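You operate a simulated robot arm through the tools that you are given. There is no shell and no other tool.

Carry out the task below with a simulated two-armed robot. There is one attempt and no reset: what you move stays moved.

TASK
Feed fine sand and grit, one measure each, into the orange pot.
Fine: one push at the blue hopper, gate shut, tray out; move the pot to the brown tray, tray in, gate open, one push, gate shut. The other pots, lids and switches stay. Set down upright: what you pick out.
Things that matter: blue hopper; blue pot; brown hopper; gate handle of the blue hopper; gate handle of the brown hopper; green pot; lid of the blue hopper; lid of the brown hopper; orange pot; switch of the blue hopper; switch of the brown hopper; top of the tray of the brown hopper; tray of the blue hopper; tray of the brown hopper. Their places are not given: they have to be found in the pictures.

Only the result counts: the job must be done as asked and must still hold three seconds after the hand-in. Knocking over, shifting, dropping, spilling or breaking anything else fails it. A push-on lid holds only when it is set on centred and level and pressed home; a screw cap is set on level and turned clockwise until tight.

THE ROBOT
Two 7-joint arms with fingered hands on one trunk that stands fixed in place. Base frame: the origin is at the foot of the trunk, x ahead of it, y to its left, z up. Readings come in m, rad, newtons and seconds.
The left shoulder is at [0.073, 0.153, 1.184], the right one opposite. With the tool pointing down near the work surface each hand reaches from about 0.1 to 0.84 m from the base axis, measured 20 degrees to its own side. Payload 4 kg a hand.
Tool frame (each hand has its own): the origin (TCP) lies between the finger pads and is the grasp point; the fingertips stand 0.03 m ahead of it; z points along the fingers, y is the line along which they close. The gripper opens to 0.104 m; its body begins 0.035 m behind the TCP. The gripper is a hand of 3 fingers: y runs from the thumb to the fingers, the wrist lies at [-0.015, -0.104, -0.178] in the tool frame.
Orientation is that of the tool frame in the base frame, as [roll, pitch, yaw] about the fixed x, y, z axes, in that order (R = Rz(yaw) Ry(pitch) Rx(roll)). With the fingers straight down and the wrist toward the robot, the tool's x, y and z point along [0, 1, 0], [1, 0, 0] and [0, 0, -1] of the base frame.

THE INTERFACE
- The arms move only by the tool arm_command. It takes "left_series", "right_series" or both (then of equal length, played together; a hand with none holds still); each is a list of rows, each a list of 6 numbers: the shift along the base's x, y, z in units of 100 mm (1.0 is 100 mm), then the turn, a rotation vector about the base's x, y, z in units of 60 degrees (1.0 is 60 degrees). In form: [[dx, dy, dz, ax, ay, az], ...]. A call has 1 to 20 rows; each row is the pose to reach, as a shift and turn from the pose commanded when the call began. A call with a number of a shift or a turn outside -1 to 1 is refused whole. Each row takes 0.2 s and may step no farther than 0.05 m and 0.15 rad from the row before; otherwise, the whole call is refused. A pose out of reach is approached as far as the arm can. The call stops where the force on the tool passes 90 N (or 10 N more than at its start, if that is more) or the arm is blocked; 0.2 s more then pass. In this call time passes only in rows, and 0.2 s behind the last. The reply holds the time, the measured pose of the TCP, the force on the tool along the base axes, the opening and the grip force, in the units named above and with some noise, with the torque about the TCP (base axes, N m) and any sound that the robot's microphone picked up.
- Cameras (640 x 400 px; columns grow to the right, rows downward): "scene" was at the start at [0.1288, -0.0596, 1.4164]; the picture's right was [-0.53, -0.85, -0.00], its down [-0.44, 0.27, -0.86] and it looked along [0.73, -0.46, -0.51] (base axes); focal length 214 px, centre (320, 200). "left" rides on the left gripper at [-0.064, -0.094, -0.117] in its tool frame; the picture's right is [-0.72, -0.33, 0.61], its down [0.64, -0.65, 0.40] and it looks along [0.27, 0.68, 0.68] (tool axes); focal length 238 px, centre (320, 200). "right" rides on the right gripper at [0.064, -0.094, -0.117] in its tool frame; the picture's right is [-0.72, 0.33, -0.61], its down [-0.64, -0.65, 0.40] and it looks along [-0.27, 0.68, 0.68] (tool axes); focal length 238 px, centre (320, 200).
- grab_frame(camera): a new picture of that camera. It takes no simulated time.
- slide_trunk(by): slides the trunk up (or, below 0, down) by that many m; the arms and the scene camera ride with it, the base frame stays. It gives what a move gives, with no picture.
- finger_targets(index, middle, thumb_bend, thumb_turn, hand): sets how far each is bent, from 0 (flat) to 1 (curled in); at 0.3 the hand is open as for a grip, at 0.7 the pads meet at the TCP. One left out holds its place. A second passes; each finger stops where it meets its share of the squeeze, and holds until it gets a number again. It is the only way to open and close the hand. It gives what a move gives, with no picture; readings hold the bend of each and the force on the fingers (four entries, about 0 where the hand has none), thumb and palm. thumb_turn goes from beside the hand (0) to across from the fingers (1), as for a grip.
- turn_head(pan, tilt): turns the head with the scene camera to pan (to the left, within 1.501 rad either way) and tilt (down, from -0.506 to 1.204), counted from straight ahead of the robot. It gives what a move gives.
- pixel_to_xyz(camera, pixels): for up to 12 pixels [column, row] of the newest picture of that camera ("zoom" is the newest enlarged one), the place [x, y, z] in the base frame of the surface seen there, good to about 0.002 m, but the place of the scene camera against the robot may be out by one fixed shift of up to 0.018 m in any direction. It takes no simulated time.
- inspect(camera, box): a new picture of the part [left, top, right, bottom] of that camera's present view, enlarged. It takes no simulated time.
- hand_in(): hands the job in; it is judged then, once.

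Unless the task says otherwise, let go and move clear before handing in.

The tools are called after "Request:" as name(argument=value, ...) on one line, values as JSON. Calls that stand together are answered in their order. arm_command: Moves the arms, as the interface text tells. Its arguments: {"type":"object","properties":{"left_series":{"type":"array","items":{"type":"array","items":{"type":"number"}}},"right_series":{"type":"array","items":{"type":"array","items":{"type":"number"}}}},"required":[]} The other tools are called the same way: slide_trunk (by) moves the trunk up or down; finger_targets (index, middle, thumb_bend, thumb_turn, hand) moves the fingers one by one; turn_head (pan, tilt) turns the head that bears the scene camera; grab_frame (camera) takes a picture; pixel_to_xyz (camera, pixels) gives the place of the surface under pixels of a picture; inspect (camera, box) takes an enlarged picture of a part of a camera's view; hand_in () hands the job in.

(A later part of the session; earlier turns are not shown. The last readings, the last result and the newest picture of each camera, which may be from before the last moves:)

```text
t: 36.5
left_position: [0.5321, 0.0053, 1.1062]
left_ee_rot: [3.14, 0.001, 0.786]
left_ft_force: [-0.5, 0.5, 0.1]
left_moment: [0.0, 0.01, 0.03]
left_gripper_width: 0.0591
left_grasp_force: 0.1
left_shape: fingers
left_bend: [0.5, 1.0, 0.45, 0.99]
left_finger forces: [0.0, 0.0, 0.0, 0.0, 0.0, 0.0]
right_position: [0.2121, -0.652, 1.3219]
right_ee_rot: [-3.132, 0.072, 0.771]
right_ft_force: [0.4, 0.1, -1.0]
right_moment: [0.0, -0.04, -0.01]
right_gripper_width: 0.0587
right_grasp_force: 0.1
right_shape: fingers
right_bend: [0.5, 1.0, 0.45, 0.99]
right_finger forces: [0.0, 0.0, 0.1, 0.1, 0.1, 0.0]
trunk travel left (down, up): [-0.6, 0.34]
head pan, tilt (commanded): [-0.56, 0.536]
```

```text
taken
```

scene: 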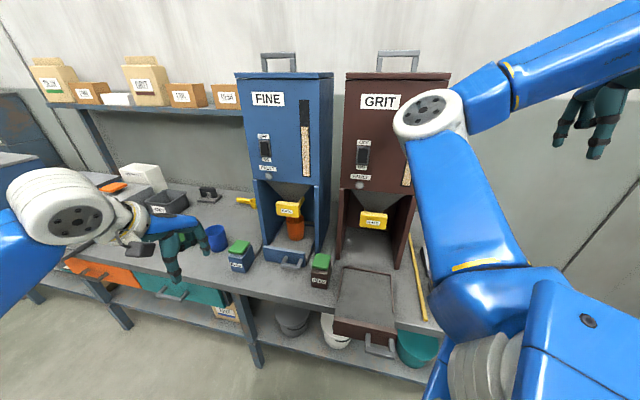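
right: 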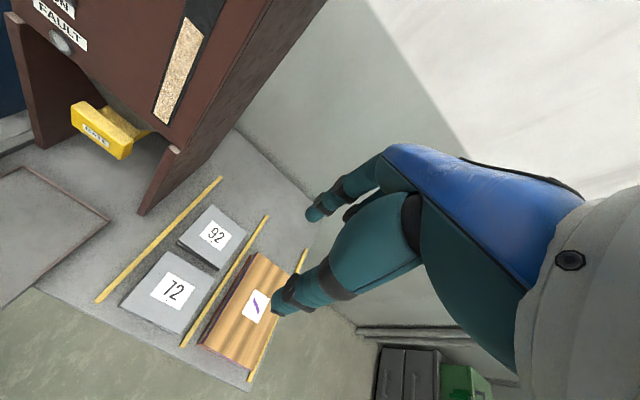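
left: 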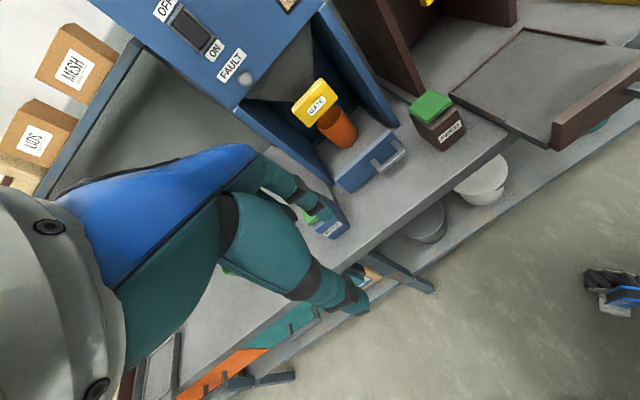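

The left hand faces the blue hopper from (0.532,0.005,1.106) with its elbow outside. I'll continue toward the tray handle, lowering and adding a ~25° forward tilt.

Request:
arm_command(left_series=[[0.08, -0.23, -0.15, 0, 0, 0], [0.17, -0.46, -0.3, 0, 0, 0], [0.25, -0.69, -0.45, 0, 0, 0], [0.34, -0.92, -0.6, 0, 0, 0]])

Request:
arm_command(left_series=[[0.08, -0.23, -0.2, -0.074, -0.074, 0], [0.17, -0.46, -0.4, -0.148, -0.148, 0], [0.25, -0.69, -0.6, -0.222, -0.222, 0], [0.34, -0.9, -0.8, -0.295, -0.295, 0]])

Request:
grab_frame(camera="scene")

Request:
grab_frame(camera="left")

```text
t: 37.5
left_position: [0.5667, -0.0879, 1.0443]
left_ee_rot: [3.141, 0.0, 0.787]
left_ft_force: [-0.5, 0.0, 0.9]
left_moment: [0.0, -0.01, 0.0]
left_gripper_width: 0.0589
left_grasp_force: 0.2
left_shape: fingers
left_bend: [0.5, 1.0, 0.45, 0.99]
left_finger forces: [0.0, 0.0, 0.0, 0.0, 0.0, 0.0]
right_position: [0.2109, -0.6515, 1.3232]
right_ee_rot: [-3.134, 0.071, 0.77]
right_ft_force: [0.8, 0.2, 1.0]
right_moment: [0.03, 0.0, 0.0]
right_gripper_width: 0.0587
right_grasp_force: 0.1
right_shape: fingers
right_bend: [0.5, 1.0, 0.45, 0.99]
right_finger forces: [0.0, 0.0, 0.0, 0.0, 0.0, 0.0]
trunk travel left (down, up): [-0.6, 0.34]
head pan, tilt (commanded): [-0.56, 0.536]
```

```text
t: 38.5
left_position: [0.6028, -0.1773, 0.965]
left_ee_rot: [2.702, 0.001, 0.786]
left_ft_force: [-0.3, 0.3, -0.7]
left_moment: [-0.01, 0.03, -0.01]
left_gripper_width: 0.0584
left_grasp_force: 0.0
left_shape: fingers
left_bend: [0.5, 1.0, 0.45, 0.99]
left_finger forces: [0.0, 0.0, 0.0, 0.0, 0.0, 0.1]
right_position: [0.2101, -0.6516, 1.3235]
right_ee_rot: [-3.134, 0.071, 0.769]
right_ft_force: [0.7, 0.7, 0.2]
right_moment: [-0.02, -0.02, 0.02]
right_gripper_width: 0.0585
right_grasp_force: 0.1
right_shape: fingers
right_bend: [0.5, 1.0, 0.45, 0.99]
right_finger forces: [0.1, 0.1, 0.1, 0.0, 0.1, 0.0]
trunk travel left (down, up): [-0.6, 0.34]
head pan, tilt (commanded): [-0.56, 0.536]
```

```text
taken
```

scene: 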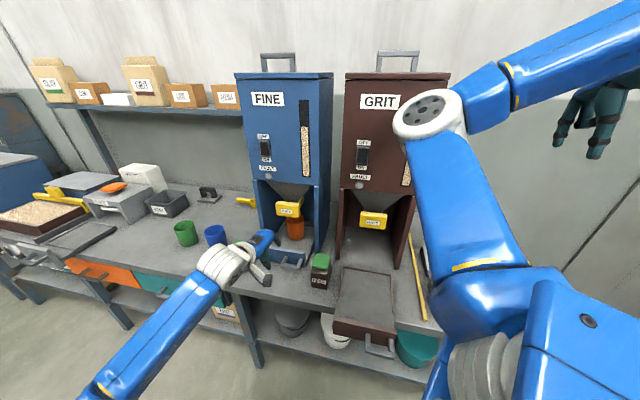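

```text
taken
```

left: 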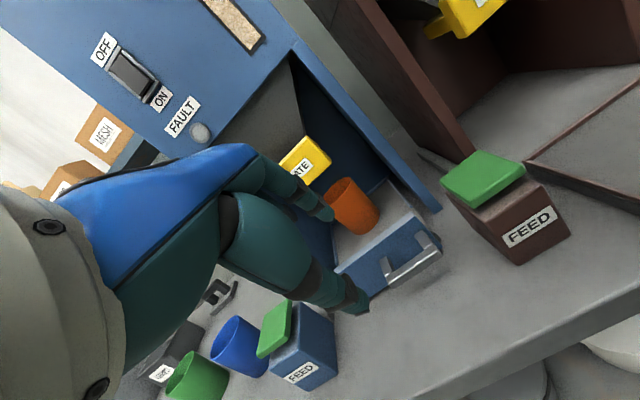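

The left arm is straight and comfortable, with the tray handle at (412,262) and the index tip at (325,213) in the left picture. I'll zoom in to measure the fingertip, thumb and handle together.

Request:
inspect(camera="left", box=[270, 140, 460, 320])

Request:
pixel_to_xyz(camera="zoom", pixels=[[188, 168], [165, 140], [260, 365], [235, 330], [405, 310], [540, 255], [470, 285], [390, 265], [480, 230], [420, 265], [500, 180], [440, 240]])

```text
2.22 times, centred on (365, 230) of left
```

zoom: 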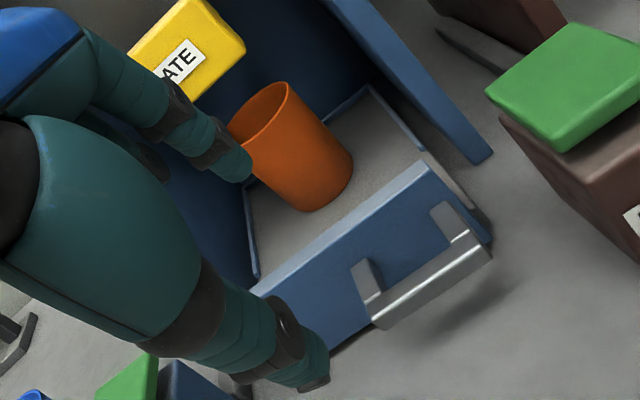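

```text
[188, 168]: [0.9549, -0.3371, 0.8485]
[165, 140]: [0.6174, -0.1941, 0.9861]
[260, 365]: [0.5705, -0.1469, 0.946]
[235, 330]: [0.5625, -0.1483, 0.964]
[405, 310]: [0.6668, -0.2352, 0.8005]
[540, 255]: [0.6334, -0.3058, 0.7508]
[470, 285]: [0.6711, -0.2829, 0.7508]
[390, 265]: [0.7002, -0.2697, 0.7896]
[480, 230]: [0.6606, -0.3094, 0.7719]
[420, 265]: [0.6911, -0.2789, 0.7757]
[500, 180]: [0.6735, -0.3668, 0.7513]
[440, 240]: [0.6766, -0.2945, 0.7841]
```

I need finer points on the fingertip and on the bar and posts, so I'll query more pixels in the same zoom.

Request:
pixel_to_xyz(camera="zoom", pixels=[[232, 168], [242, 172], [215, 150], [318, 370], [300, 375], [375, 322], [485, 258], [430, 285], [425, 275], [370, 280], [450, 225], [378, 305]])

Request:
inspect(camera="left", box=[365, 205, 445, 300])

Request:
pixel_to_xyz(camera="zoom", pixels=[[255, 300], [480, 180], [230, 270], [440, 150], [190, 240], [370, 120], [300, 290], [260, 330], [225, 215], [390, 100], [350, 215], [370, 235]])

```text
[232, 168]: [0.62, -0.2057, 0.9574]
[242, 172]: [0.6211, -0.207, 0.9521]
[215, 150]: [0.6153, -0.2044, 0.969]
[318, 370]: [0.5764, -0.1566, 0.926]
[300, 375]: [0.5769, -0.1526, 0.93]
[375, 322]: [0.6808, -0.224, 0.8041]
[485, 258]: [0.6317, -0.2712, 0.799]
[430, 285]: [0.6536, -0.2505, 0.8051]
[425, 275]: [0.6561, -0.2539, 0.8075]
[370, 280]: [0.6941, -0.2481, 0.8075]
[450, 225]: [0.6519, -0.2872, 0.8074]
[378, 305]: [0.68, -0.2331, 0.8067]
```

```text
4.21 times, centred on (405, 252) of left
```

zoom: 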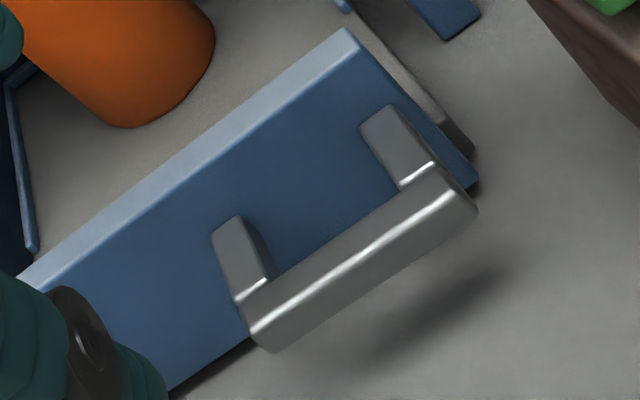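

```text
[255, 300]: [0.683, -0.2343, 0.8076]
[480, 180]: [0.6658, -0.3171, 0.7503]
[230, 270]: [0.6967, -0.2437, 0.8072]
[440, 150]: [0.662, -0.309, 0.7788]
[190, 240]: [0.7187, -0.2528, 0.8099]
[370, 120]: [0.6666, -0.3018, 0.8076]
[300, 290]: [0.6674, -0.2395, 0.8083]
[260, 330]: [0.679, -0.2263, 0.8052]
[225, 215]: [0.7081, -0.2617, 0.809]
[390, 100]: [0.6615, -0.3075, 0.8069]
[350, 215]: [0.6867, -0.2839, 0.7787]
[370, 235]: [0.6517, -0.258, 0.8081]
```

The bar's rear face is at n≈-0.650 and the plate at -0.686 (36 mm gap), and the index tip sits 34 mm ahead of and ~13–20 mm below the TCP. I'll position the fingertip above the gap at u≈0.289.

Request:
arm_command(left_series=[[0.14, -0.155, -0.1, 0, 0, 0], [0.27, -0.31, -0.25, 0, 0, 0], [0.41, -0.465, -0.4, 0, 0, 0], [0.547, -0.618, -0.55, 0, 0, 0], [0.547, -0.618, -0.65, 0, 0, 0]])

Request:
grab_frame(camera="left")

Request:
inspect(camera="left", box=[250, 180, 430, 340])

Request:
inspect(camera="scene", box=[230, 190, 340, 290])

```text
t: 39.8
left_position: [0.6566, -0.2384, 0.8979]
left_ee_rot: [2.703, 0.0, 0.788]
left_ft_force: [0.6, 0.3, -0.4]
left_moment: [-0.05, 0.01, -0.02]
left_gripper_width: 0.0586
left_grasp_force: 0.0
left_shape: fingers
left_bend: [0.5, 1.0, 0.45, 0.99]
left_finger forces: [0.1, 0.1, 0.1, 0.0, 0.0, 0.1]
right_position: [0.2109, -0.6504, 1.3235]
right_ee_rot: [-3.133, 0.072, 0.77]
right_ft_force: [0.0, -0.4, 0.4]
right_moment: [0.0, 0.03, -0.01]
right_gripper_width: 0.0585
right_grasp_force: 0.1
right_shape: fingers
right_bend: [0.5, 1.0, 0.45, 0.99]
right_finger forces: [0.0, 0.1, 0.0, 0.0, 0.0, 0.0]
trunk travel left (down, up): [-0.6, 0.34]
head pan, tilt (commanded): [-0.56, 0.536]
```

```text
taken
```

left: 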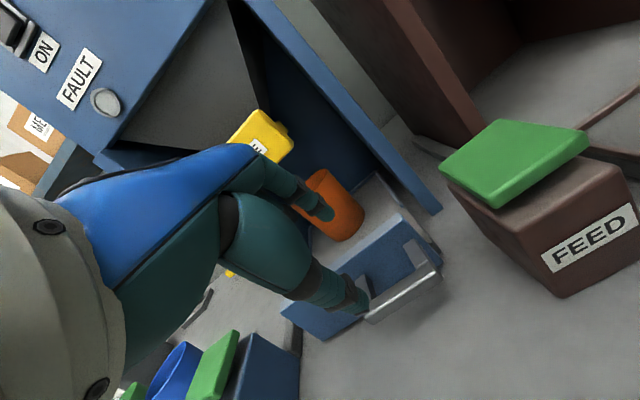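

```text
2.50 times, centred on (340, 260) of left
```

zoom: 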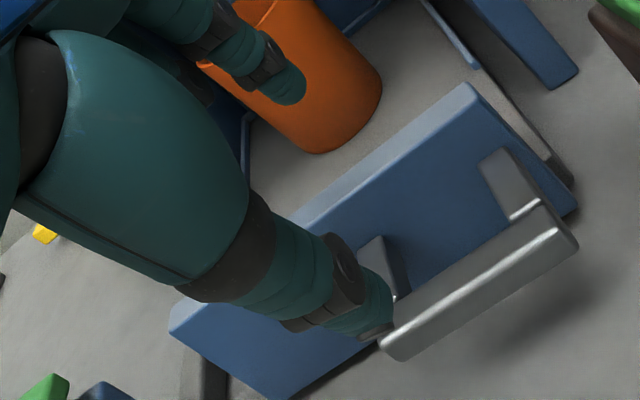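

```text
4.00 times, centred on (285, 240) of scene
```

zoom: 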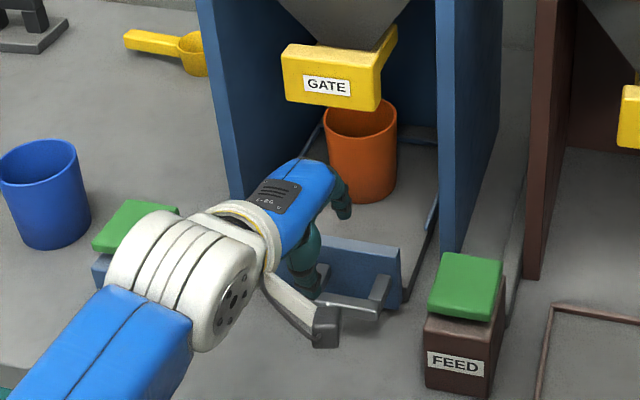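

The hand is over the handle; I'll read the fingertip's actual position at left pixel (330,218) to check it lies over the gap before lowering.

Request:
pixel_to_xyz(camera="left", pixels=[[330, 218], [327, 214], [333, 220], [320, 205], [366, 308], [362, 300], [400, 290], [372, 262], [425, 255]])

```text
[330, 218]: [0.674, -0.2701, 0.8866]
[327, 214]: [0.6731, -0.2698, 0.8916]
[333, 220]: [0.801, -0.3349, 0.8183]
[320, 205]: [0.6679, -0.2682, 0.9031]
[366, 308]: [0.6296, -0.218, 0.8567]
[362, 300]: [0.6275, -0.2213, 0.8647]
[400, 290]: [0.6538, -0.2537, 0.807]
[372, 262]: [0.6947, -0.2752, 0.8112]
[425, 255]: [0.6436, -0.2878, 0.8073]
```

The fingertip surface is at u≈0.286, n≈-0.668, i.e. over the gap; the thumb is the lowest point. I'll tuck the thumb slightly, shift 3 mm outward, and lower part way.

Request:
finger_targets(hand="left", index=0.5, middle=1.0, thumb_bend=0.51, thumb_turn=1.0)

Request:
arm_command(left_series=[[-0.02, 0.02, -0.15, 0, 0, 0], [-0.02, 0.02, -0.3, 0, 0, 0], [-0.02, 0.02, -0.45, 0, 0, 0], [-0.02, 0.02, -0.6, 0, 0, 0]])

Request:
grab_frame(camera="left")

Request:
inspect(camera="left", box=[270, 170, 440, 320])

Request:
inspect(camera="scene", box=[250, 210, 330, 290])

```text
t: 40.8
left_position: [0.6567, -0.2392, 0.8984]
left_ee_rot: [2.705, 0.002, 0.785]
left_ft_force: [0.2, -0.8, -0.3]
left_moment: [0.02, 0.03, 0.06]
left_gripper_width: 0.0512
left_grasp_force: 0.0
left_shape: fingers
left_bend: [0.5, 1.0, 0.51, 1.0]
left_finger forces: [0.0, 0.0, 0.0, 0.0, 0.0, 0.0]
right_position: [0.2117, -0.6506, 1.3243]
right_ee_rot: [-3.134, 0.073, 0.772]
right_ft_force: [0.2, 0.7, -0.3]
right_moment: [0.02, -0.01, -0.02]
right_gripper_width: 0.0585
right_grasp_force: 0.0
right_shape: fingers
right_bend: [0.5, 1.0, 0.45, 0.99]
right_finger forces: [0.0, 0.0, 0.0, 0.1, 0.0, 0.0]
trunk travel left (down, up): [-0.6, 0.34]
head pan, tilt (commanded): [-0.56, 0.536]
```

```text
t: 41.8
left_position: [0.6547, -0.2348, 0.8396]
left_ee_rot: [2.703, 0.001, 0.786]
left_ft_force: [-0.4, 0.2, 0.5]
left_moment: [-0.01, -0.01, 0.0]
left_gripper_width: 0.0511
left_grasp_force: 0.0
left_shape: fingers
left_bend: [0.5, 1.0, 0.51, 1.0]
left_finger forces: [0.1, 0.0, 0.0, 0.0, 0.0, 0.0]
right_position: [0.2108, -0.6512, 1.3239]
right_ee_rot: [-3.133, 0.075, 0.771]
right_ft_force: [-0.2, -1.2, 0.4]
right_moment: [0.01, 0.03, -0.04]
right_gripper_width: 0.0585
right_grasp_force: 0.1
right_shape: fingers
right_bend: [0.5, 1.0, 0.45, 0.99]
right_finger forces: [0.1, 0.0, 0.0, 0.0, 0.0, 0.0]
trunk travel left (down, up): [-0.6, 0.34]
head pan, tilt (commanded): [-0.56, 0.536]
```

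```text
taken
```

left: 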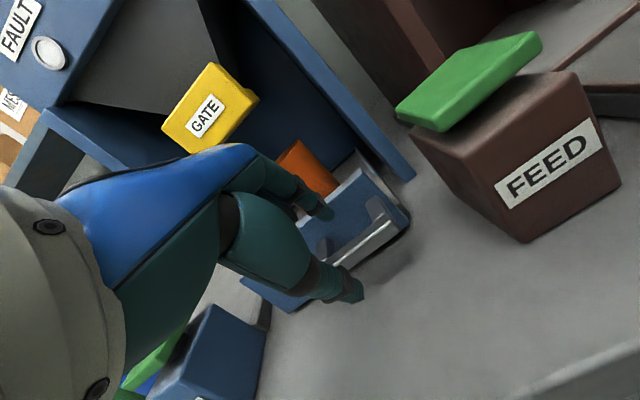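

```text
2.67 times, centred on (355, 245) of left
```

zoom: 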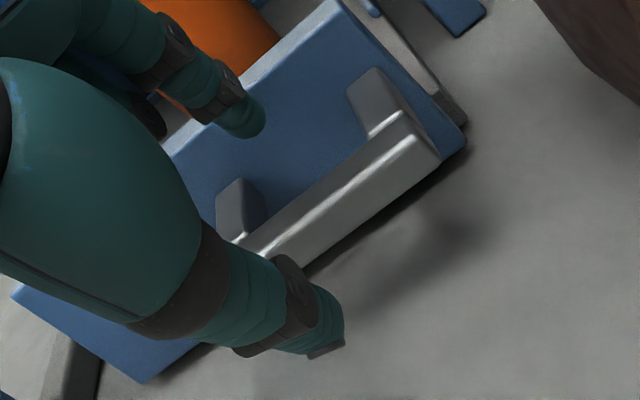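

```text
5.00 times, centred on (290, 250) of scene
```

zoom: 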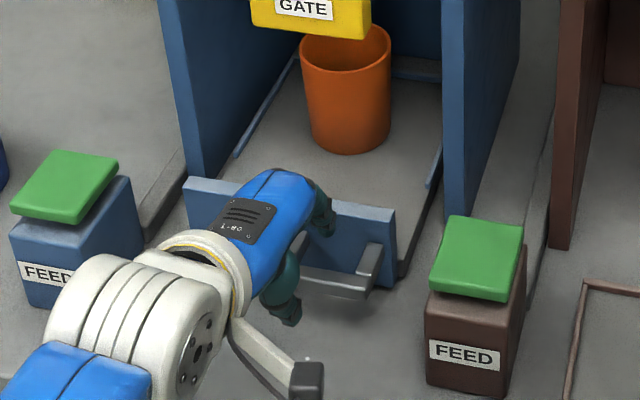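

The index tip, at zoom (248,130), is descending just behind the bar between the posts, with the thumb in front. I'll check its exact position relative to the bar.

Request:
pixel_to_xyz(camera="left", pixels=[[328, 218], [325, 214], [330, 210], [361, 297], [355, 302], [385, 235], [372, 248], [327, 243], [378, 210], [350, 215]])

```text
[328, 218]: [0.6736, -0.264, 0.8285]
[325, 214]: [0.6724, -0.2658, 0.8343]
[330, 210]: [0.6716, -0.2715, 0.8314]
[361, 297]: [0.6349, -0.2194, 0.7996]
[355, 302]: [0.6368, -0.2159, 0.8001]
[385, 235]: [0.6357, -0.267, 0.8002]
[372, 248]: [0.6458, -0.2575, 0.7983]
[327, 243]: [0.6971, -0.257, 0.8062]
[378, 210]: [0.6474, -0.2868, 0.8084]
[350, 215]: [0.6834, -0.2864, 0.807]
```

The index is centred in the gap (n≈-0.667, u≈0.288). I'll lower another 38 mm so the tip sits behind the bar while the thumb stays just above the bench.

Request:
arm_command(left_series=[[0, 0, -0.12, 0, 0, 0], [0, 0, -0.24, 0, 0, 0], [0, 0, -0.32, 0, 0, 0], [0, 0, -0.38, 0, 0, 0]])

Request:
inspect(camera="left", box=[270, 170, 440, 320])

Request:
inspect(camera="scene", box=[250, 210, 330, 290])

```text
t: 42.8
left_position: [0.6538, -0.2342, 0.8031]
left_ee_rot: [2.703, 0.003, 0.785]
left_ft_force: [-0.6, 0.2, 0.3]
left_moment: [0.0, -0.01, 0.0]
left_gripper_width: 0.0508
left_grasp_force: 0.1
left_shape: fingers
left_bend: [0.5, 1.0, 0.51, 1.0]
left_finger forces: [0.0, 0.0, 0.1, 0.0, 0.0, 0.1]
right_position: [0.2109, -0.6514, 1.3243]
right_ee_rot: [-3.134, 0.073, 0.77]
right_ft_force: [0.6, 0.4, -0.8]
right_moment: [0.02, -0.02, 0.0]
right_gripper_width: 0.0585
right_grasp_force: 0.0
right_shape: fingers
right_bend: [0.5, 1.0, 0.45, 0.99]
right_finger forces: [0.0, 0.0, 0.1, 0.0, 0.0, 0.0]
trunk travel left (down, up): [-0.6, 0.34]
head pan, tilt (commanded): [-0.56, 0.536]
```

```text
2.67 times, centred on (355, 245) of left
```

zoom: 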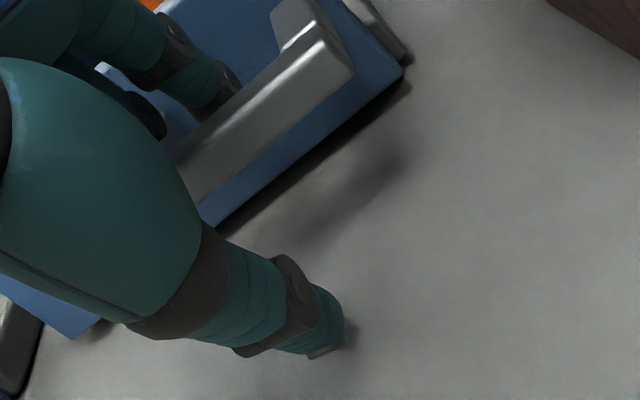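

```text
5.00 times, centred on (290, 250) of scene
```

zoom: 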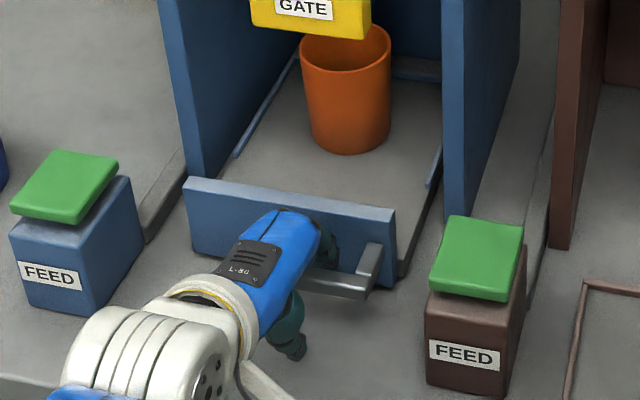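

The index is hooked behind the bar with no contact forces yet. I'll pull slowly outward along (-0.707,0.707) and check that the tray follows.

Request:
arm_command(left_series=[[-0.04, 0.04, 0, 0, 0, 0], [-0.08, 0.08, 0, 0, 0, 0], [-0.12, 0.12, 0, 0, 0, 0], [-0.17, 0.17, 0, 0, 0, 0], [-0.22, 0.22, 0, 0, 0, 0], [-0.27, 0.27, 0, 0, 0, 0], [-0.32, 0.32, 0, 0, 0, 0]])

Request:
inspect(camera="left", box=[270, 170, 440, 320])

Request:
inspect(camera="scene", box=[240, 200, 340, 300])

```text
t: 44.4
left_position: [0.622, -0.2041, 0.8019]
left_ee_rot: [2.703, 0.001, 0.786]
left_ft_force: [0.8, -0.5, 1.1]
left_moment: [-0.04, -0.01, 0.03]
left_gripper_width: 0.0529
left_grasp_force: 0.7
left_shape: fingers
left_bend: [0.49, 1.0, 0.51, 1.0]
left_finger forces: [2.0, 0.0, 0.1, 0.0, 0.1, 0.0]
right_position: [0.2105, -0.6509, 1.3241]
right_ee_rot: [-3.136, 0.075, 0.769]
right_ft_force: [0.2, -0.4, 0.1]
right_moment: [0.0, 0.0, 0.0]
right_gripper_width: 0.0584
right_grasp_force: 0.0
right_shape: fingers
right_bend: [0.5, 1.0, 0.45, 0.99]
right_finger forces: [0.0, 0.0, 0.0, 0.1, 0.0, 0.1]
trunk travel left (down, up): [-0.6, 0.34]
head pan, tilt (commanded): [-0.56, 0.536]
```

```text
2.67 times, centred on (355, 245) of left
```

zoom: 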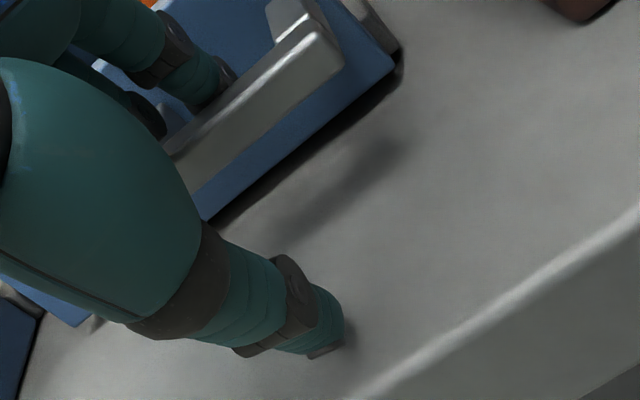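

```text
4.00 times, centred on (290, 250) of scene
```

zoom: 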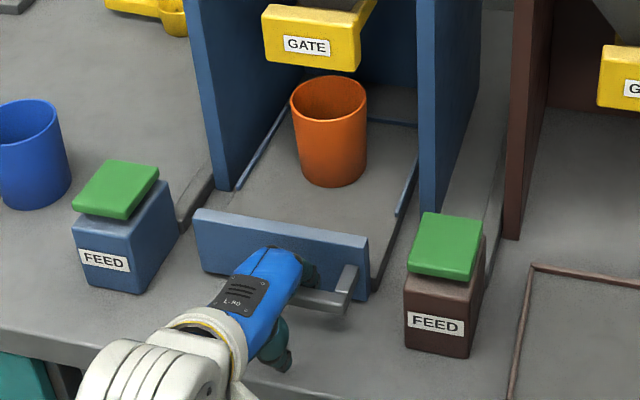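

The tray and pot are following with ~2 N on the index. I'll keep pulling steadily in the same direction.

Request:
arm_command(left_series=[[-0.06, 0.06, 0, 0, 0, 0], [-0.13, 0.13, 0, 0, 0, 0], [-0.21, 0.21, 0, 0, 0, 0], [-0.29, 0.29, 0, 0, 0, 0], [-0.37, 0.37, 0, 0, 0, 0], [-0.45, 0.45, 0, 0, 0, 0], [-0.52, 0.52, 0, 0, 0, 0], [-0.58, 0.58, 0, 0, 0, 0], [-0.62, 0.62, 0, 0, 0, 0]])

Request:
inspect(camera="left", box=[270, 170, 440, 320])

Request:
inspect(camera="scene", box=[220, 190, 400, 350])

```text
t: 46.4
left_position: [0.5599, -0.1427, 0.8023]
left_ee_rot: [2.703, 0.003, 0.787]
left_ft_force: [2.6, -0.7, 1.1]
left_moment: [-0.04, -0.04, 0.05]
left_gripper_width: 0.0527
left_grasp_force: 1.1
left_shape: fingers
left_bend: [0.49, 1.0, 0.51, 1.0]
left_finger forces: [1.7, 0.0, 0.0, 0.1, 0.1, 0.1]
right_position: [0.2105, -0.6503, 1.3242]
right_ee_rot: [-3.137, 0.073, 0.769]
right_ft_force: [0.1, -0.1, -0.1]
right_moment: [0.0, -0.01, -0.02]
right_gripper_width: 0.0583
right_grasp_force: 0.1
right_shape: fingers
right_bend: [0.5, 1.0, 0.45, 0.99]
right_finger forces: [0.1, 0.0, 0.1, 0.0, 0.1, 0.1]
trunk travel left (down, up): [-0.6, 0.34]
head pan, tilt (commanded): [-0.56, 0.536]
```

```text
2.67 times, centred on (355, 245) of left
```

zoom: 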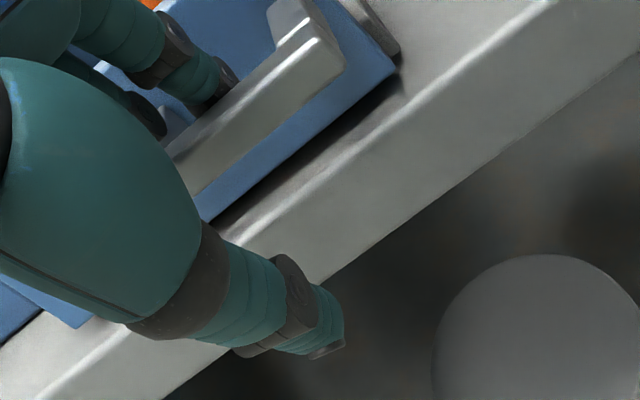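

```text
2.50 times, centred on (310, 270) of scene
```

zoom: 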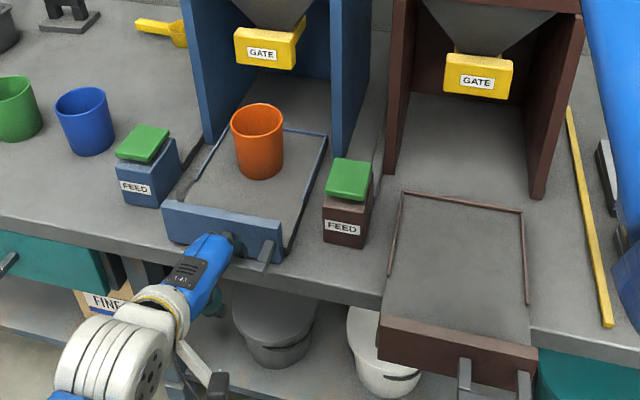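

Tray is about 0.13 m out with the pot riding steadily. I'll pull the remaining ~0.09 m, watching for the end stop.

Request:
arm_command(left_series=[[-0.06, 0.06, 0, 0, 0, 0], [-0.13, 0.13, 0, 0, 0, 0], [-0.21, 0.21, 0, 0, 0, 0], [-0.29, 0.29, 0, 0, 0, 0], [-0.37, 0.37, 0, 0, 0, 0], [-0.45, 0.45, 0, 0, 0, 0], [-0.52, 0.52, 0, 0, 0, 0], [-0.58, 0.58, 0, 0, 0, 0], [-0.62, 0.62, 0, 0, 0, 0]])

Request:
inspect(camera="left", box=[270, 170, 440, 320])

Request:
grab_frame(camera="scene")

Request:
inspect(camera="scene", box=[220, 190, 400, 350])

```text
t: 48.4
left_position: [0.4969, -0.0812, 0.8023]
left_ee_rot: [2.703, 0.002, 0.788]
left_ft_force: [2.6, 0.1, 0.9]
left_moment: [-0.02, 0.0, 0.03]
left_gripper_width: 0.0526
left_grasp_force: 0.6
left_shape: fingers
left_bend: [0.49, 1.0, 0.51, 1.0]
left_finger forces: [1.5, 0.0, 0.1, 0.1, 0.1, 0.1]
right_position: [0.2112, -0.6504, 1.3234]
right_ee_rot: [-3.135, 0.073, 0.771]
right_ft_force: [0.5, -0.2, 0.3]
right_moment: [-0.01, 0.02, 0.01]
right_gripper_width: 0.0586
right_grasp_force: 0.1
right_shape: fingers
right_bend: [0.5, 1.0, 0.45, 0.99]
right_finger forces: [0.0, 0.0, 0.1, 0.0, 0.0, 0.0]
trunk travel left (down, up): [-0.6, 0.34]
head pan, tilt (commanded): [-0.56, 0.536]
```

```text
2.67 times, centred on (355, 245) of left
```

zoom: 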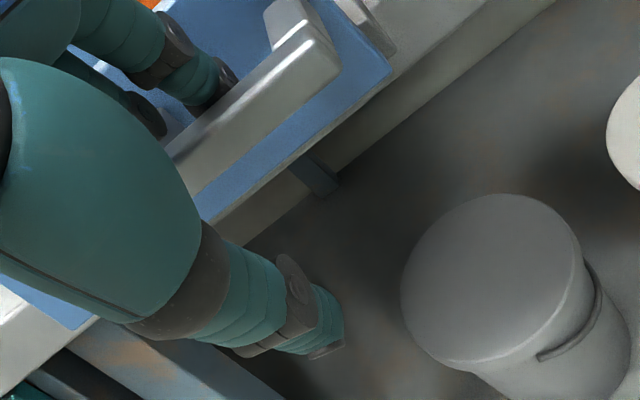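

```text
taken
```

scene: 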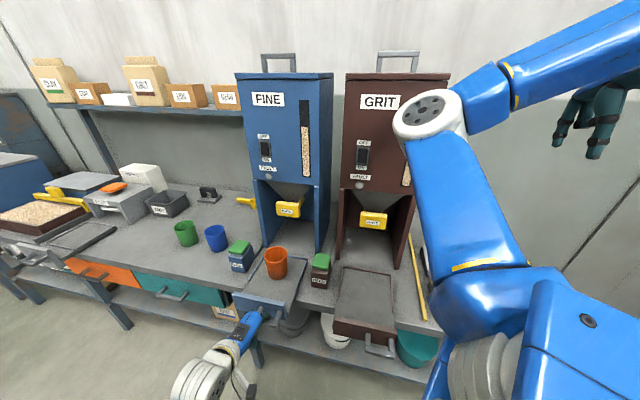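

```text
2.50 times, centred on (310, 270) of scene
```

zoom: 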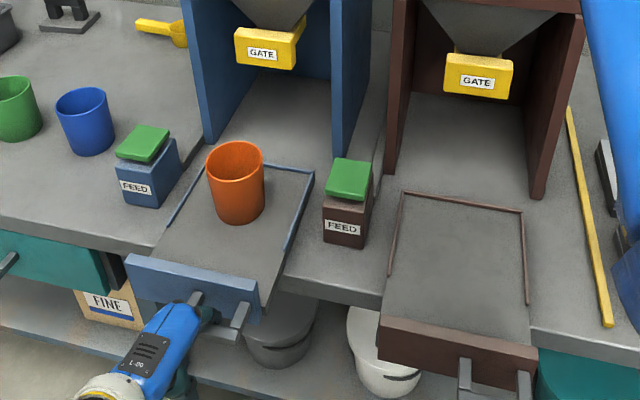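

The blue tray looks about as far out as the brown one. I'll measure both plates and the pot, and look into the pot for the fine sand.

Request:
pixel_to_xyz(camera="zoom", pixels=[[190, 267], [145, 260], [460, 333], [400, 322], [235, 150], [235, 175], [222, 200], [262, 180], [238, 218], [207, 165], [230, 172]])

Request:
inspect(camera="scene", box=[255, 235, 300, 285])

```text
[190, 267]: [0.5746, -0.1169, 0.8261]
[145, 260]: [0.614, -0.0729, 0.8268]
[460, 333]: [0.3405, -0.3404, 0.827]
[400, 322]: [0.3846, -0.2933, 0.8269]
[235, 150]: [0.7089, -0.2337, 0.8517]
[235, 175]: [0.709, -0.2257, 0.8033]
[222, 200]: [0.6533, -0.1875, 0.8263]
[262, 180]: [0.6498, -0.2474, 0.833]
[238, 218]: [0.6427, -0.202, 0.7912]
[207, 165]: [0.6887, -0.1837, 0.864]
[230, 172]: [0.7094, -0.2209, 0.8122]
```

```text
8.00 times, centred on (278, 260) of scene
```

zoom: 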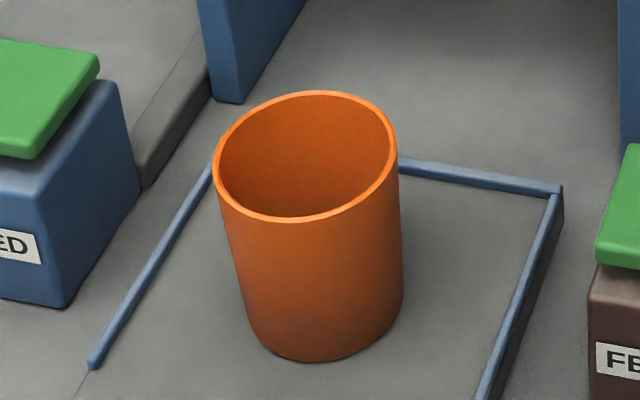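

The blue plate is ~7 mm less out than the brown one. I'll pull a further ~12 mm gently to see if it reaches a stop.

Request:
arm_command(left_series=[[-0.03, 0.03, 0, 0, 0, 0], [-0.06, 0.06, 0, 0, 0, 0], [-0.09, 0.09, 0, 0, 0, 0]])

Request:
inspect(camera="scene", box=[220, 190, 400, 350])

Request:
pixel_to_xyz(camera="zoom", pixels=[[190, 272], [145, 264], [460, 333], [400, 322], [310, 172], [520, 213], [445, 195], [250, 165]])

```text
t: 49.1
left_position: [0.4888, -0.0726, 0.8021]
left_ee_rot: [2.703, 0.003, 0.786]
left_ft_force: [6.2, -3.3, 1.2]
left_moment: [0.0, -0.02, 0.14]
left_gripper_width: 0.0574
left_grasp_force: 4.3
left_shape: fingers
left_bend: [0.45, 1.0, 0.51, 1.0]
left_finger forces: [6.7, 0.1, 0.0, 0.0, 0.1, 0.0]
right_position: [0.2124, -0.6517, 1.3219]
right_ee_rot: [-3.134, 0.073, 0.768]
right_ft_force: [0.7, -0.3, -0.5]
right_moment: [0.0, -0.01, -0.01]
right_gripper_width: 0.0586
right_grasp_force: 0.1
right_shape: fingers
right_bend: [0.5, 1.0, 0.45, 0.99]
right_finger forces: [0.0, 0.0, 0.1, 0.1, 0.0, 0.1]
trunk travel left (down, up): [-0.6, 0.34]
head pan, tilt (commanded): [-0.56, 0.536]
```

```text
2.50 times, centred on (310, 270) of scene
```

zoom: 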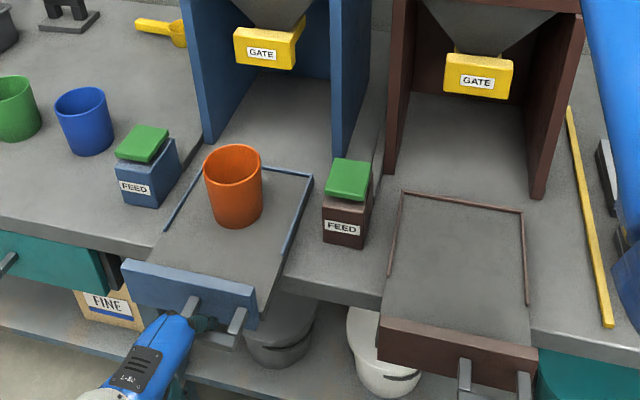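

```text
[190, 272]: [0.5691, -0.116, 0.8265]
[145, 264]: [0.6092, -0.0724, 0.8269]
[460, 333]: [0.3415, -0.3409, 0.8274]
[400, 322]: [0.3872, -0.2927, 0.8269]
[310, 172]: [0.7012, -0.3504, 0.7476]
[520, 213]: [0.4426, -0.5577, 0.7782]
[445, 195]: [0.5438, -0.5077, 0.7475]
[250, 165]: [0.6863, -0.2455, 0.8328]
```

Force jumped to ~7 N and both plates now read the same n, so the blue tray is fully out at its stop. I'll unload the finger, lift out of the handle, and raise the right arm a little more out of the way.

Request:
arm_command(left_series=[[0.04, -0.04, 0, 0, 0, 0], [0.08, -0.08, 0, 0, 0, 0], [0.08, -0.08, 0.2, 0, 0, 0], [0.08, -0.08, 0.4, 0, 0, 0], [0.06, -0.06, 0.6, 0, 0, 0], [0.0, 0.0, 0.8, 0, 0, 0], [0.0, 0.0, 1.0, 0, 0, 0]], right_series=[[0, 0, 0.14, 0, 0, 0], [0, 0, 0.28, 0, 0, 0], [0, 0, 0.42, 0, 0, 0], [0, 0, 0.56, 0, 0, 0], [0, 0, 0.7, 0, 0, 0], [0, 0, 0.85, 0, 0, 0], [0, 0, 1.0, 0, 0, 0]])

Request:
grab_frame(camera="left")

Request:
grab_frame(camera="scene")

```text
t: 50.8
left_position: [0.4882, -0.0708, 0.901]
left_ee_rot: [2.704, 0.0, 0.787]
left_ft_force: [-0.1, -0.2, -0.1]
left_moment: [0.0, -0.04, 0.01]
left_gripper_width: 0.0508
left_grasp_force: 0.1
left_shape: fingers
left_bend: [0.5, 1.0, 0.51, 1.0]
left_finger forces: [0.0, 0.0, 0.1, 0.1, 0.0, 0.1]
right_position: [0.2098, -0.6506, 1.4222]
right_ee_rot: [-3.135, 0.072, 0.768]
right_ft_force: [-0.5, -0.6, -0.5]
right_moment: [0.03, -0.01, 0.02]
right_gripper_width: 0.0586
right_grasp_force: 0.0
right_shape: fingers
right_bend: [0.5, 1.0, 0.45, 0.99]
right_finger forces: [0.0, 0.0, 0.1, 0.0, 0.0, 0.0]
trunk travel left (down, up): [-0.6, 0.34]
head pan, tilt (commanded): [-0.56, 0.536]
```

```text
taken
```

left: 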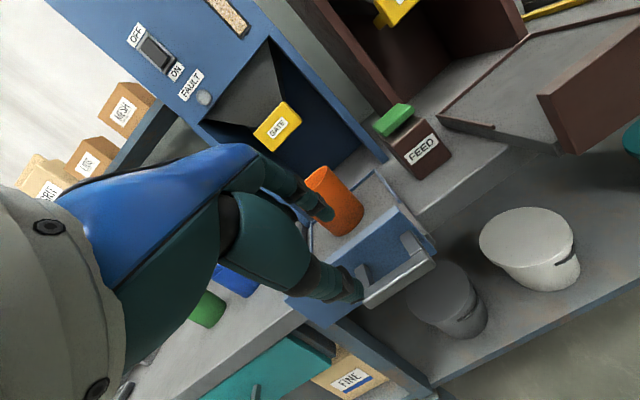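

```text
taken
```

scene: 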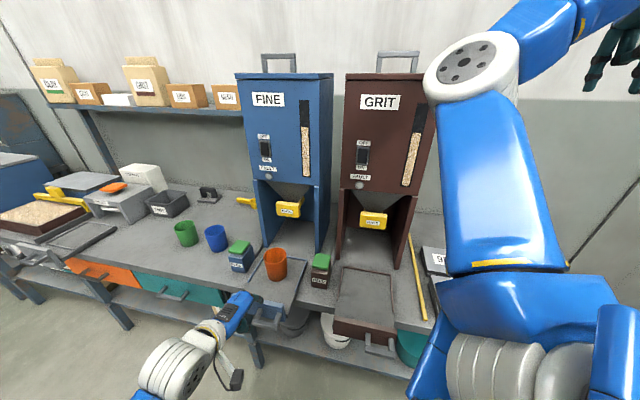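

The hand is free of the handle and the tray stayed out. I'll open the left fingers, straighten the hand to point down and move above the pot to look inside it.

Request:
finger_targets(hand="left", index=0.3, middle=0.3, thumb_bend=0.3, thumb_turn=1.0)

Request:
arm_command(left_series=[[0.1, -0.05, 0.3, 0.074, 0.074, 0], [0.3, -0.2, 0.6, 0.148, 0.148, 0], [0.5, -0.37, 0.9, 0.222, 0.222, 0], [0.7, -0.53, 1.0, 0.296, 0.296, 0], [0.9, -0.7, 1.0, 0.296, 0.296, 0]])

Request:
grab_frame(camera="left")

Request:
grab_frame(camera="scene")

```text
t: 51.8
left_position: [0.4892, -0.0708, 0.8997]
left_ee_rot: [2.704, 0.001, 0.787]
left_ft_force: [1.0, -0.5, -0.8]
left_moment: [0.04, -0.03, 0.0]
left_gripper_width: 0.1028
left_grasp_force: 0.1
left_shape: fingers
left_bend: [0.3, 0.3, 0.3, 0.98]
left_finger forces: [0.1, 0.1, 0.1, 0.0, 0.1, 0.1]
right_position: [0.2109, -0.651, 1.4222]
right_ee_rot: [-3.134, 0.073, 0.77]
right_ft_force: [-0.1, 0.2, -0.1]
right_moment: [-0.01, -0.04, -0.01]
right_gripper_width: 0.0586
right_grasp_force: 0.0
right_shape: fingers
right_bend: [0.5, 1.0, 0.45, 0.99]
right_finger forces: [0.0, 0.0, 0.0, 0.0, 0.0, 0.1]
trunk travel left (down, up): [-0.6, 0.34]
head pan, tilt (commanded): [-0.56, 0.536]
```

```text
t: 53.0
left_position: [0.5819, -0.1392, 1.0035]
left_ee_rot: [-3.139, 0.002, 0.786]
left_ft_force: [0.3, -0.3, 0.1]
left_moment: [0.02, -0.01, 0.05]
left_gripper_width: 0.1027
left_grasp_force: 0.0
left_shape: fingers
left_bend: [0.3, 0.3, 0.3, 0.98]
left_finger forces: [0.0, 0.0, 0.0, 0.1, 0.1, 0.0]
right_position: [0.2128, -0.6516, 1.4213]
right_ee_rot: [-3.134, 0.076, 0.77]
right_ft_force: [-0.7, 0.3, 0.0]
right_moment: [-0.02, -0.01, 0.02]
right_gripper_width: 0.0586
right_grasp_force: 0.1
right_shape: fingers
right_bend: [0.5, 1.0, 0.45, 0.99]
right_finger forces: [0.0, 0.1, 0.1, 0.0, 0.0, 0.1]
trunk travel left (down, up): [-0.6, 0.34]
head pan, tilt (commanded): [-0.56, 0.536]
```

```text
taken
```

left: 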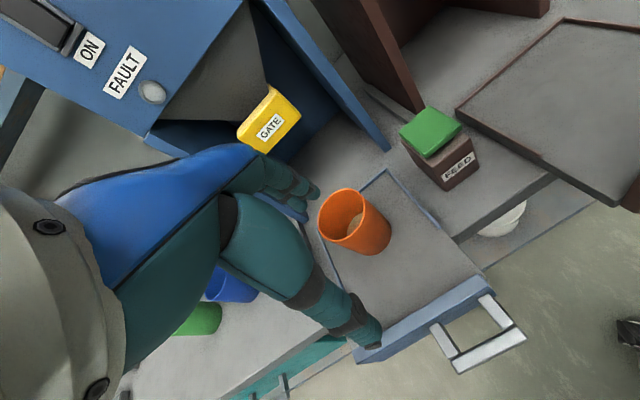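

```text
taken
```

scene: 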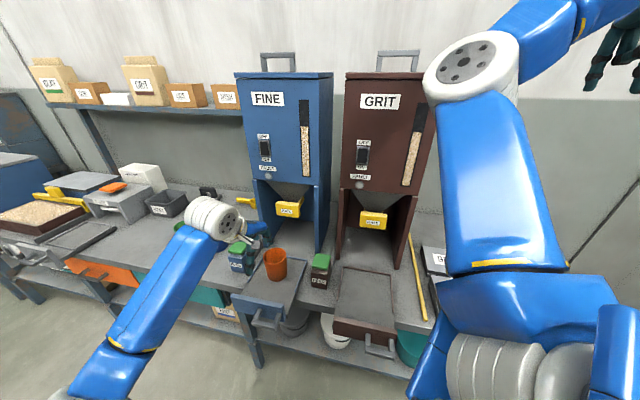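

I can now see into the pot at left (345,215). I'll zoom to confirm the fine sand is there and measure the rim for grasping.

Request:
inspect(camera="left", box=[300, 165, 420, 275])

Request:
pixel_to_xyz(camera="zoom", pixels=[[105, 190], [250, 80], [350, 160], [160, 255], [225, 185], [400, 300], [370, 200], [250, 280], [180, 100], [240, 270]])

```text
3.64 times, centred on (360, 220) of left
```

zoom: 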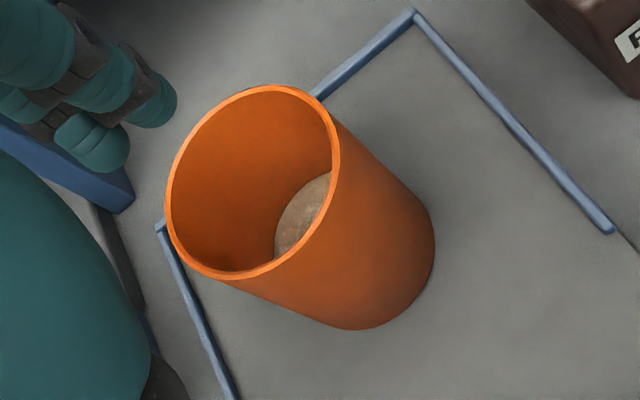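

```text
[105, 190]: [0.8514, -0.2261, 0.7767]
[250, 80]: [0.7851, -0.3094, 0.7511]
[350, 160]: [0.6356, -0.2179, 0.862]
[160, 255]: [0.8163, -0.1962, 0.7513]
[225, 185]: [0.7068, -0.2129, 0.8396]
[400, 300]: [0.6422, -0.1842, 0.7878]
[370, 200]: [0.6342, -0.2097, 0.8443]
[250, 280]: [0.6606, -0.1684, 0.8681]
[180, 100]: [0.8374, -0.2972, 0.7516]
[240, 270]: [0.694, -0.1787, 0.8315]
```

Beige fine sand is visible in the bottom of the pot. I'll measure rim points for the grasp centre.

Request:
pixel_to_xyz(camera="zoom", pixels=[[169, 195], [265, 89], [336, 165], [230, 276], [190, 255], [318, 108], [195, 130], [310, 235], [315, 200]])

```text
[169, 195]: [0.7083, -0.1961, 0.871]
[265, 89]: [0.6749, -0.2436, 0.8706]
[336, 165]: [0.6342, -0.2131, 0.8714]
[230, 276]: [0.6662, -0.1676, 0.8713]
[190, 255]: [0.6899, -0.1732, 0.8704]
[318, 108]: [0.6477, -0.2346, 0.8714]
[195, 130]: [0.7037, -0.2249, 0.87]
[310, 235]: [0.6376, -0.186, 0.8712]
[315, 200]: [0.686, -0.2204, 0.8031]
```

The rim circle is centred at (0.671,-0.2056), radius 38 mm, rim z 0.871, with sand at z≈0.803. I'll move the open hand directly above it.

Request:
arm_command(left_series=[[0.22, -0.166, 0, 0, 0, 0], [0.45, -0.332, 0, 0, 0, 0], [0.67, -0.498, -0.1, 0, 0, 0], [0.891, -0.664, -0.2, 0, 0, 0], [0.891, -0.664, -0.35, 0, 0, 0]])

Request:
grab_frame(camera="left")

Request:
inspect(camera="scene", box=[220, 180, 340, 310])

```text
t: 54.1
left_position: [0.6685, -0.2079, 0.9651]
left_ee_rot: [3.141, 0.003, 0.785]
left_ft_force: [-0.2, 0.4, -0.6]
left_moment: [0.02, 0.0, -0.02]
left_gripper_width: 0.1029
left_grasp_force: 0.0
left_shape: fingers
left_bend: [0.3, 0.3, 0.3, 0.98]
left_finger forces: [0.0, 0.0, 0.1, 0.1, 0.1, 0.0]
right_position: [0.2111, -0.6502, 1.4228]
right_ee_rot: [-3.132, 0.073, 0.77]
right_ft_force: [-0.5, 0.1, -0.7]
right_moment: [0.03, 0.0, 0.03]
right_gripper_width: 0.0587
right_grasp_force: 0.0
right_shape: fingers
right_bend: [0.5, 1.0, 0.45, 0.99]
right_finger forces: [0.0, 0.0, 0.0, 0.0, 0.0, 0.1]
trunk travel left (down, up): [-0.6, 0.34]
head pan, tilt (commanded): [-0.56, 0.536]
```

```text
taken
```

left: 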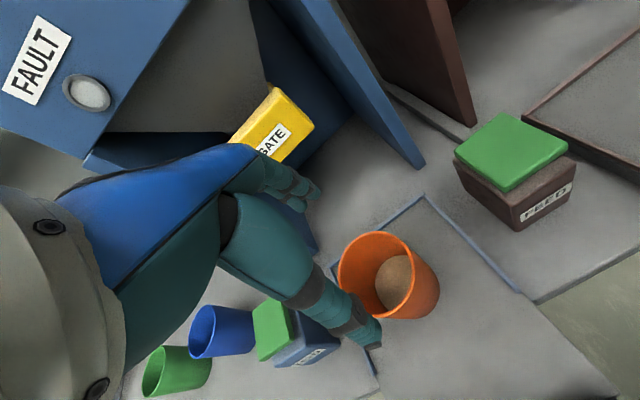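

```text
3.08 times, centred on (280, 245) of scene
```

zoom: 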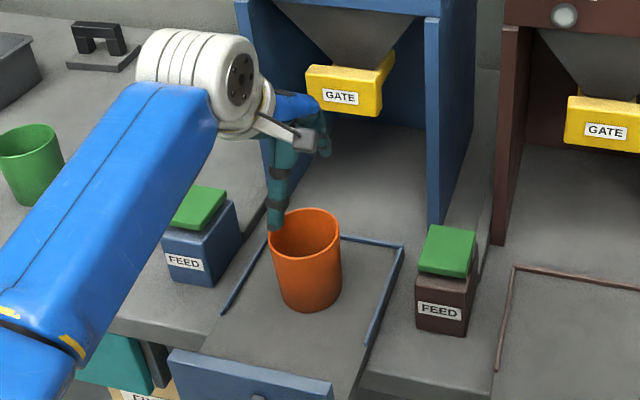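

Hand and pot line up (projected rim centre (372,270) vs seen ~(376,275)). I'll measure the thumb tip and finger tips to be sure they clear the rim on the way down.

Request:
pixel_to_xyz(camera="left", pixels=[[372, 330], [366, 335], [375, 345], [312, 192], [300, 205], [294, 200], [315, 185], [355, 310]])

Request:
inspect(camera="left", box=[250, 150, 450, 360])

```text
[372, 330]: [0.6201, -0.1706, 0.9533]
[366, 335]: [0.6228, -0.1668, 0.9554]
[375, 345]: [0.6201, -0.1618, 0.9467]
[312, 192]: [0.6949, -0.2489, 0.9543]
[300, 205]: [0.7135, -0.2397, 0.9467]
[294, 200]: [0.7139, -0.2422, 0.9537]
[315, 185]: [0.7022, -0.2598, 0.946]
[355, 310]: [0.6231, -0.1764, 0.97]
```

```text
1.90 times, centred on (350, 255) of left
```

zoom: 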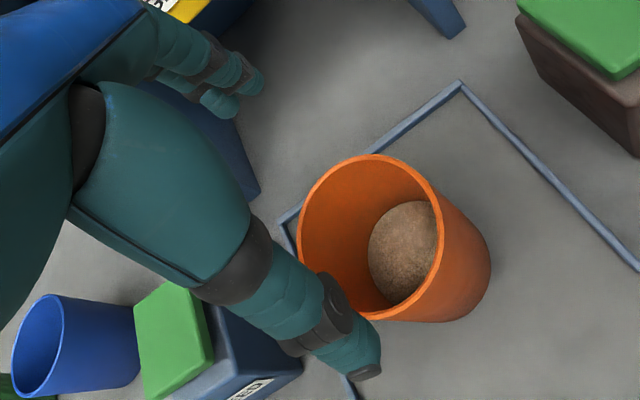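

Fingers are at n≈-0.667 to -0.68 and the thumb at about -0.56, straddling the pot (n -0.582 to -0.658). I'll adjust ~3 mm and descend part way.

Request:
arm_command(left_series=[[0.035, 0.007, 0, 0, 0, 0], [0.035, 0.007, -0.2, 0, 0, 0], [0.035, 0.007, -0.4, 0, 0, 0], [0.035, 0.007, -0.6, 0, 0, 0], [0.035, 0.007, -0.7, 0, 0, 0]])

Request:
inspect(camera="left", box=[250, 150, 450, 360])

Request:
inspect(camera="scene", box=[220, 200, 330, 310])

```text
t: 55.4
left_position: [0.6715, -0.2077, 0.8958]
left_ee_rot: [-3.139, 0.003, 0.787]
left_ft_force: [0.8, 0.3, 0.0]
left_moment: [-0.02, 0.02, -0.01]
left_gripper_width: 0.1027
left_grasp_force: 0.1
left_shape: fingers
left_bend: [0.3, 0.3, 0.3, 0.98]
left_finger forces: [0.1, 0.0, 0.0, 0.0, 0.0, 0.0]
right_position: [0.2105, -0.6516, 1.4221]
right_ee_rot: [-3.133, 0.072, 0.77]
right_ft_force: [-0.4, 0.4, -0.7]
right_moment: [0.04, 0.02, -0.02]
right_gripper_width: 0.0585
right_grasp_force: 0.1
right_shape: fingers
right_bend: [0.5, 1.0, 0.45, 0.99]
right_finger forces: [0.0, 0.0, 0.0, 0.0, 0.0, 0.0]
trunk travel left (down, up): [-0.6, 0.34]
head pan, tilt (commanded): [-0.56, 0.536]
```

```text
1.90 times, centred on (350, 255) of left
```

zoom: 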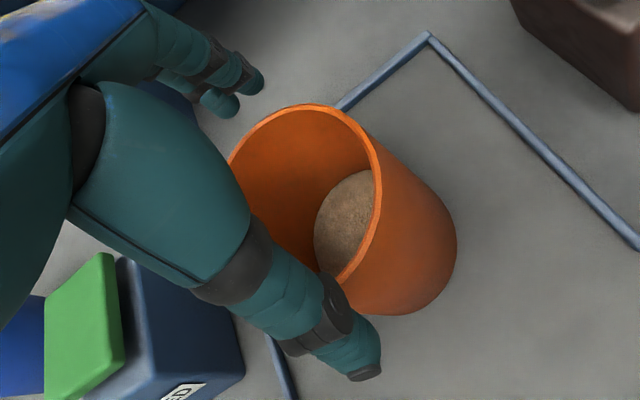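

```text
3.64 times, centred on (275, 255) of scene
```

zoom: 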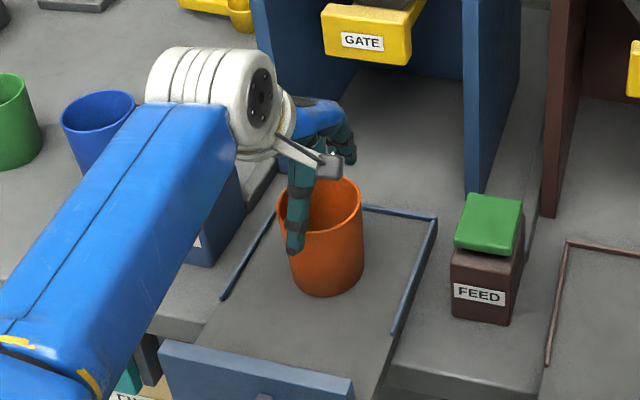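

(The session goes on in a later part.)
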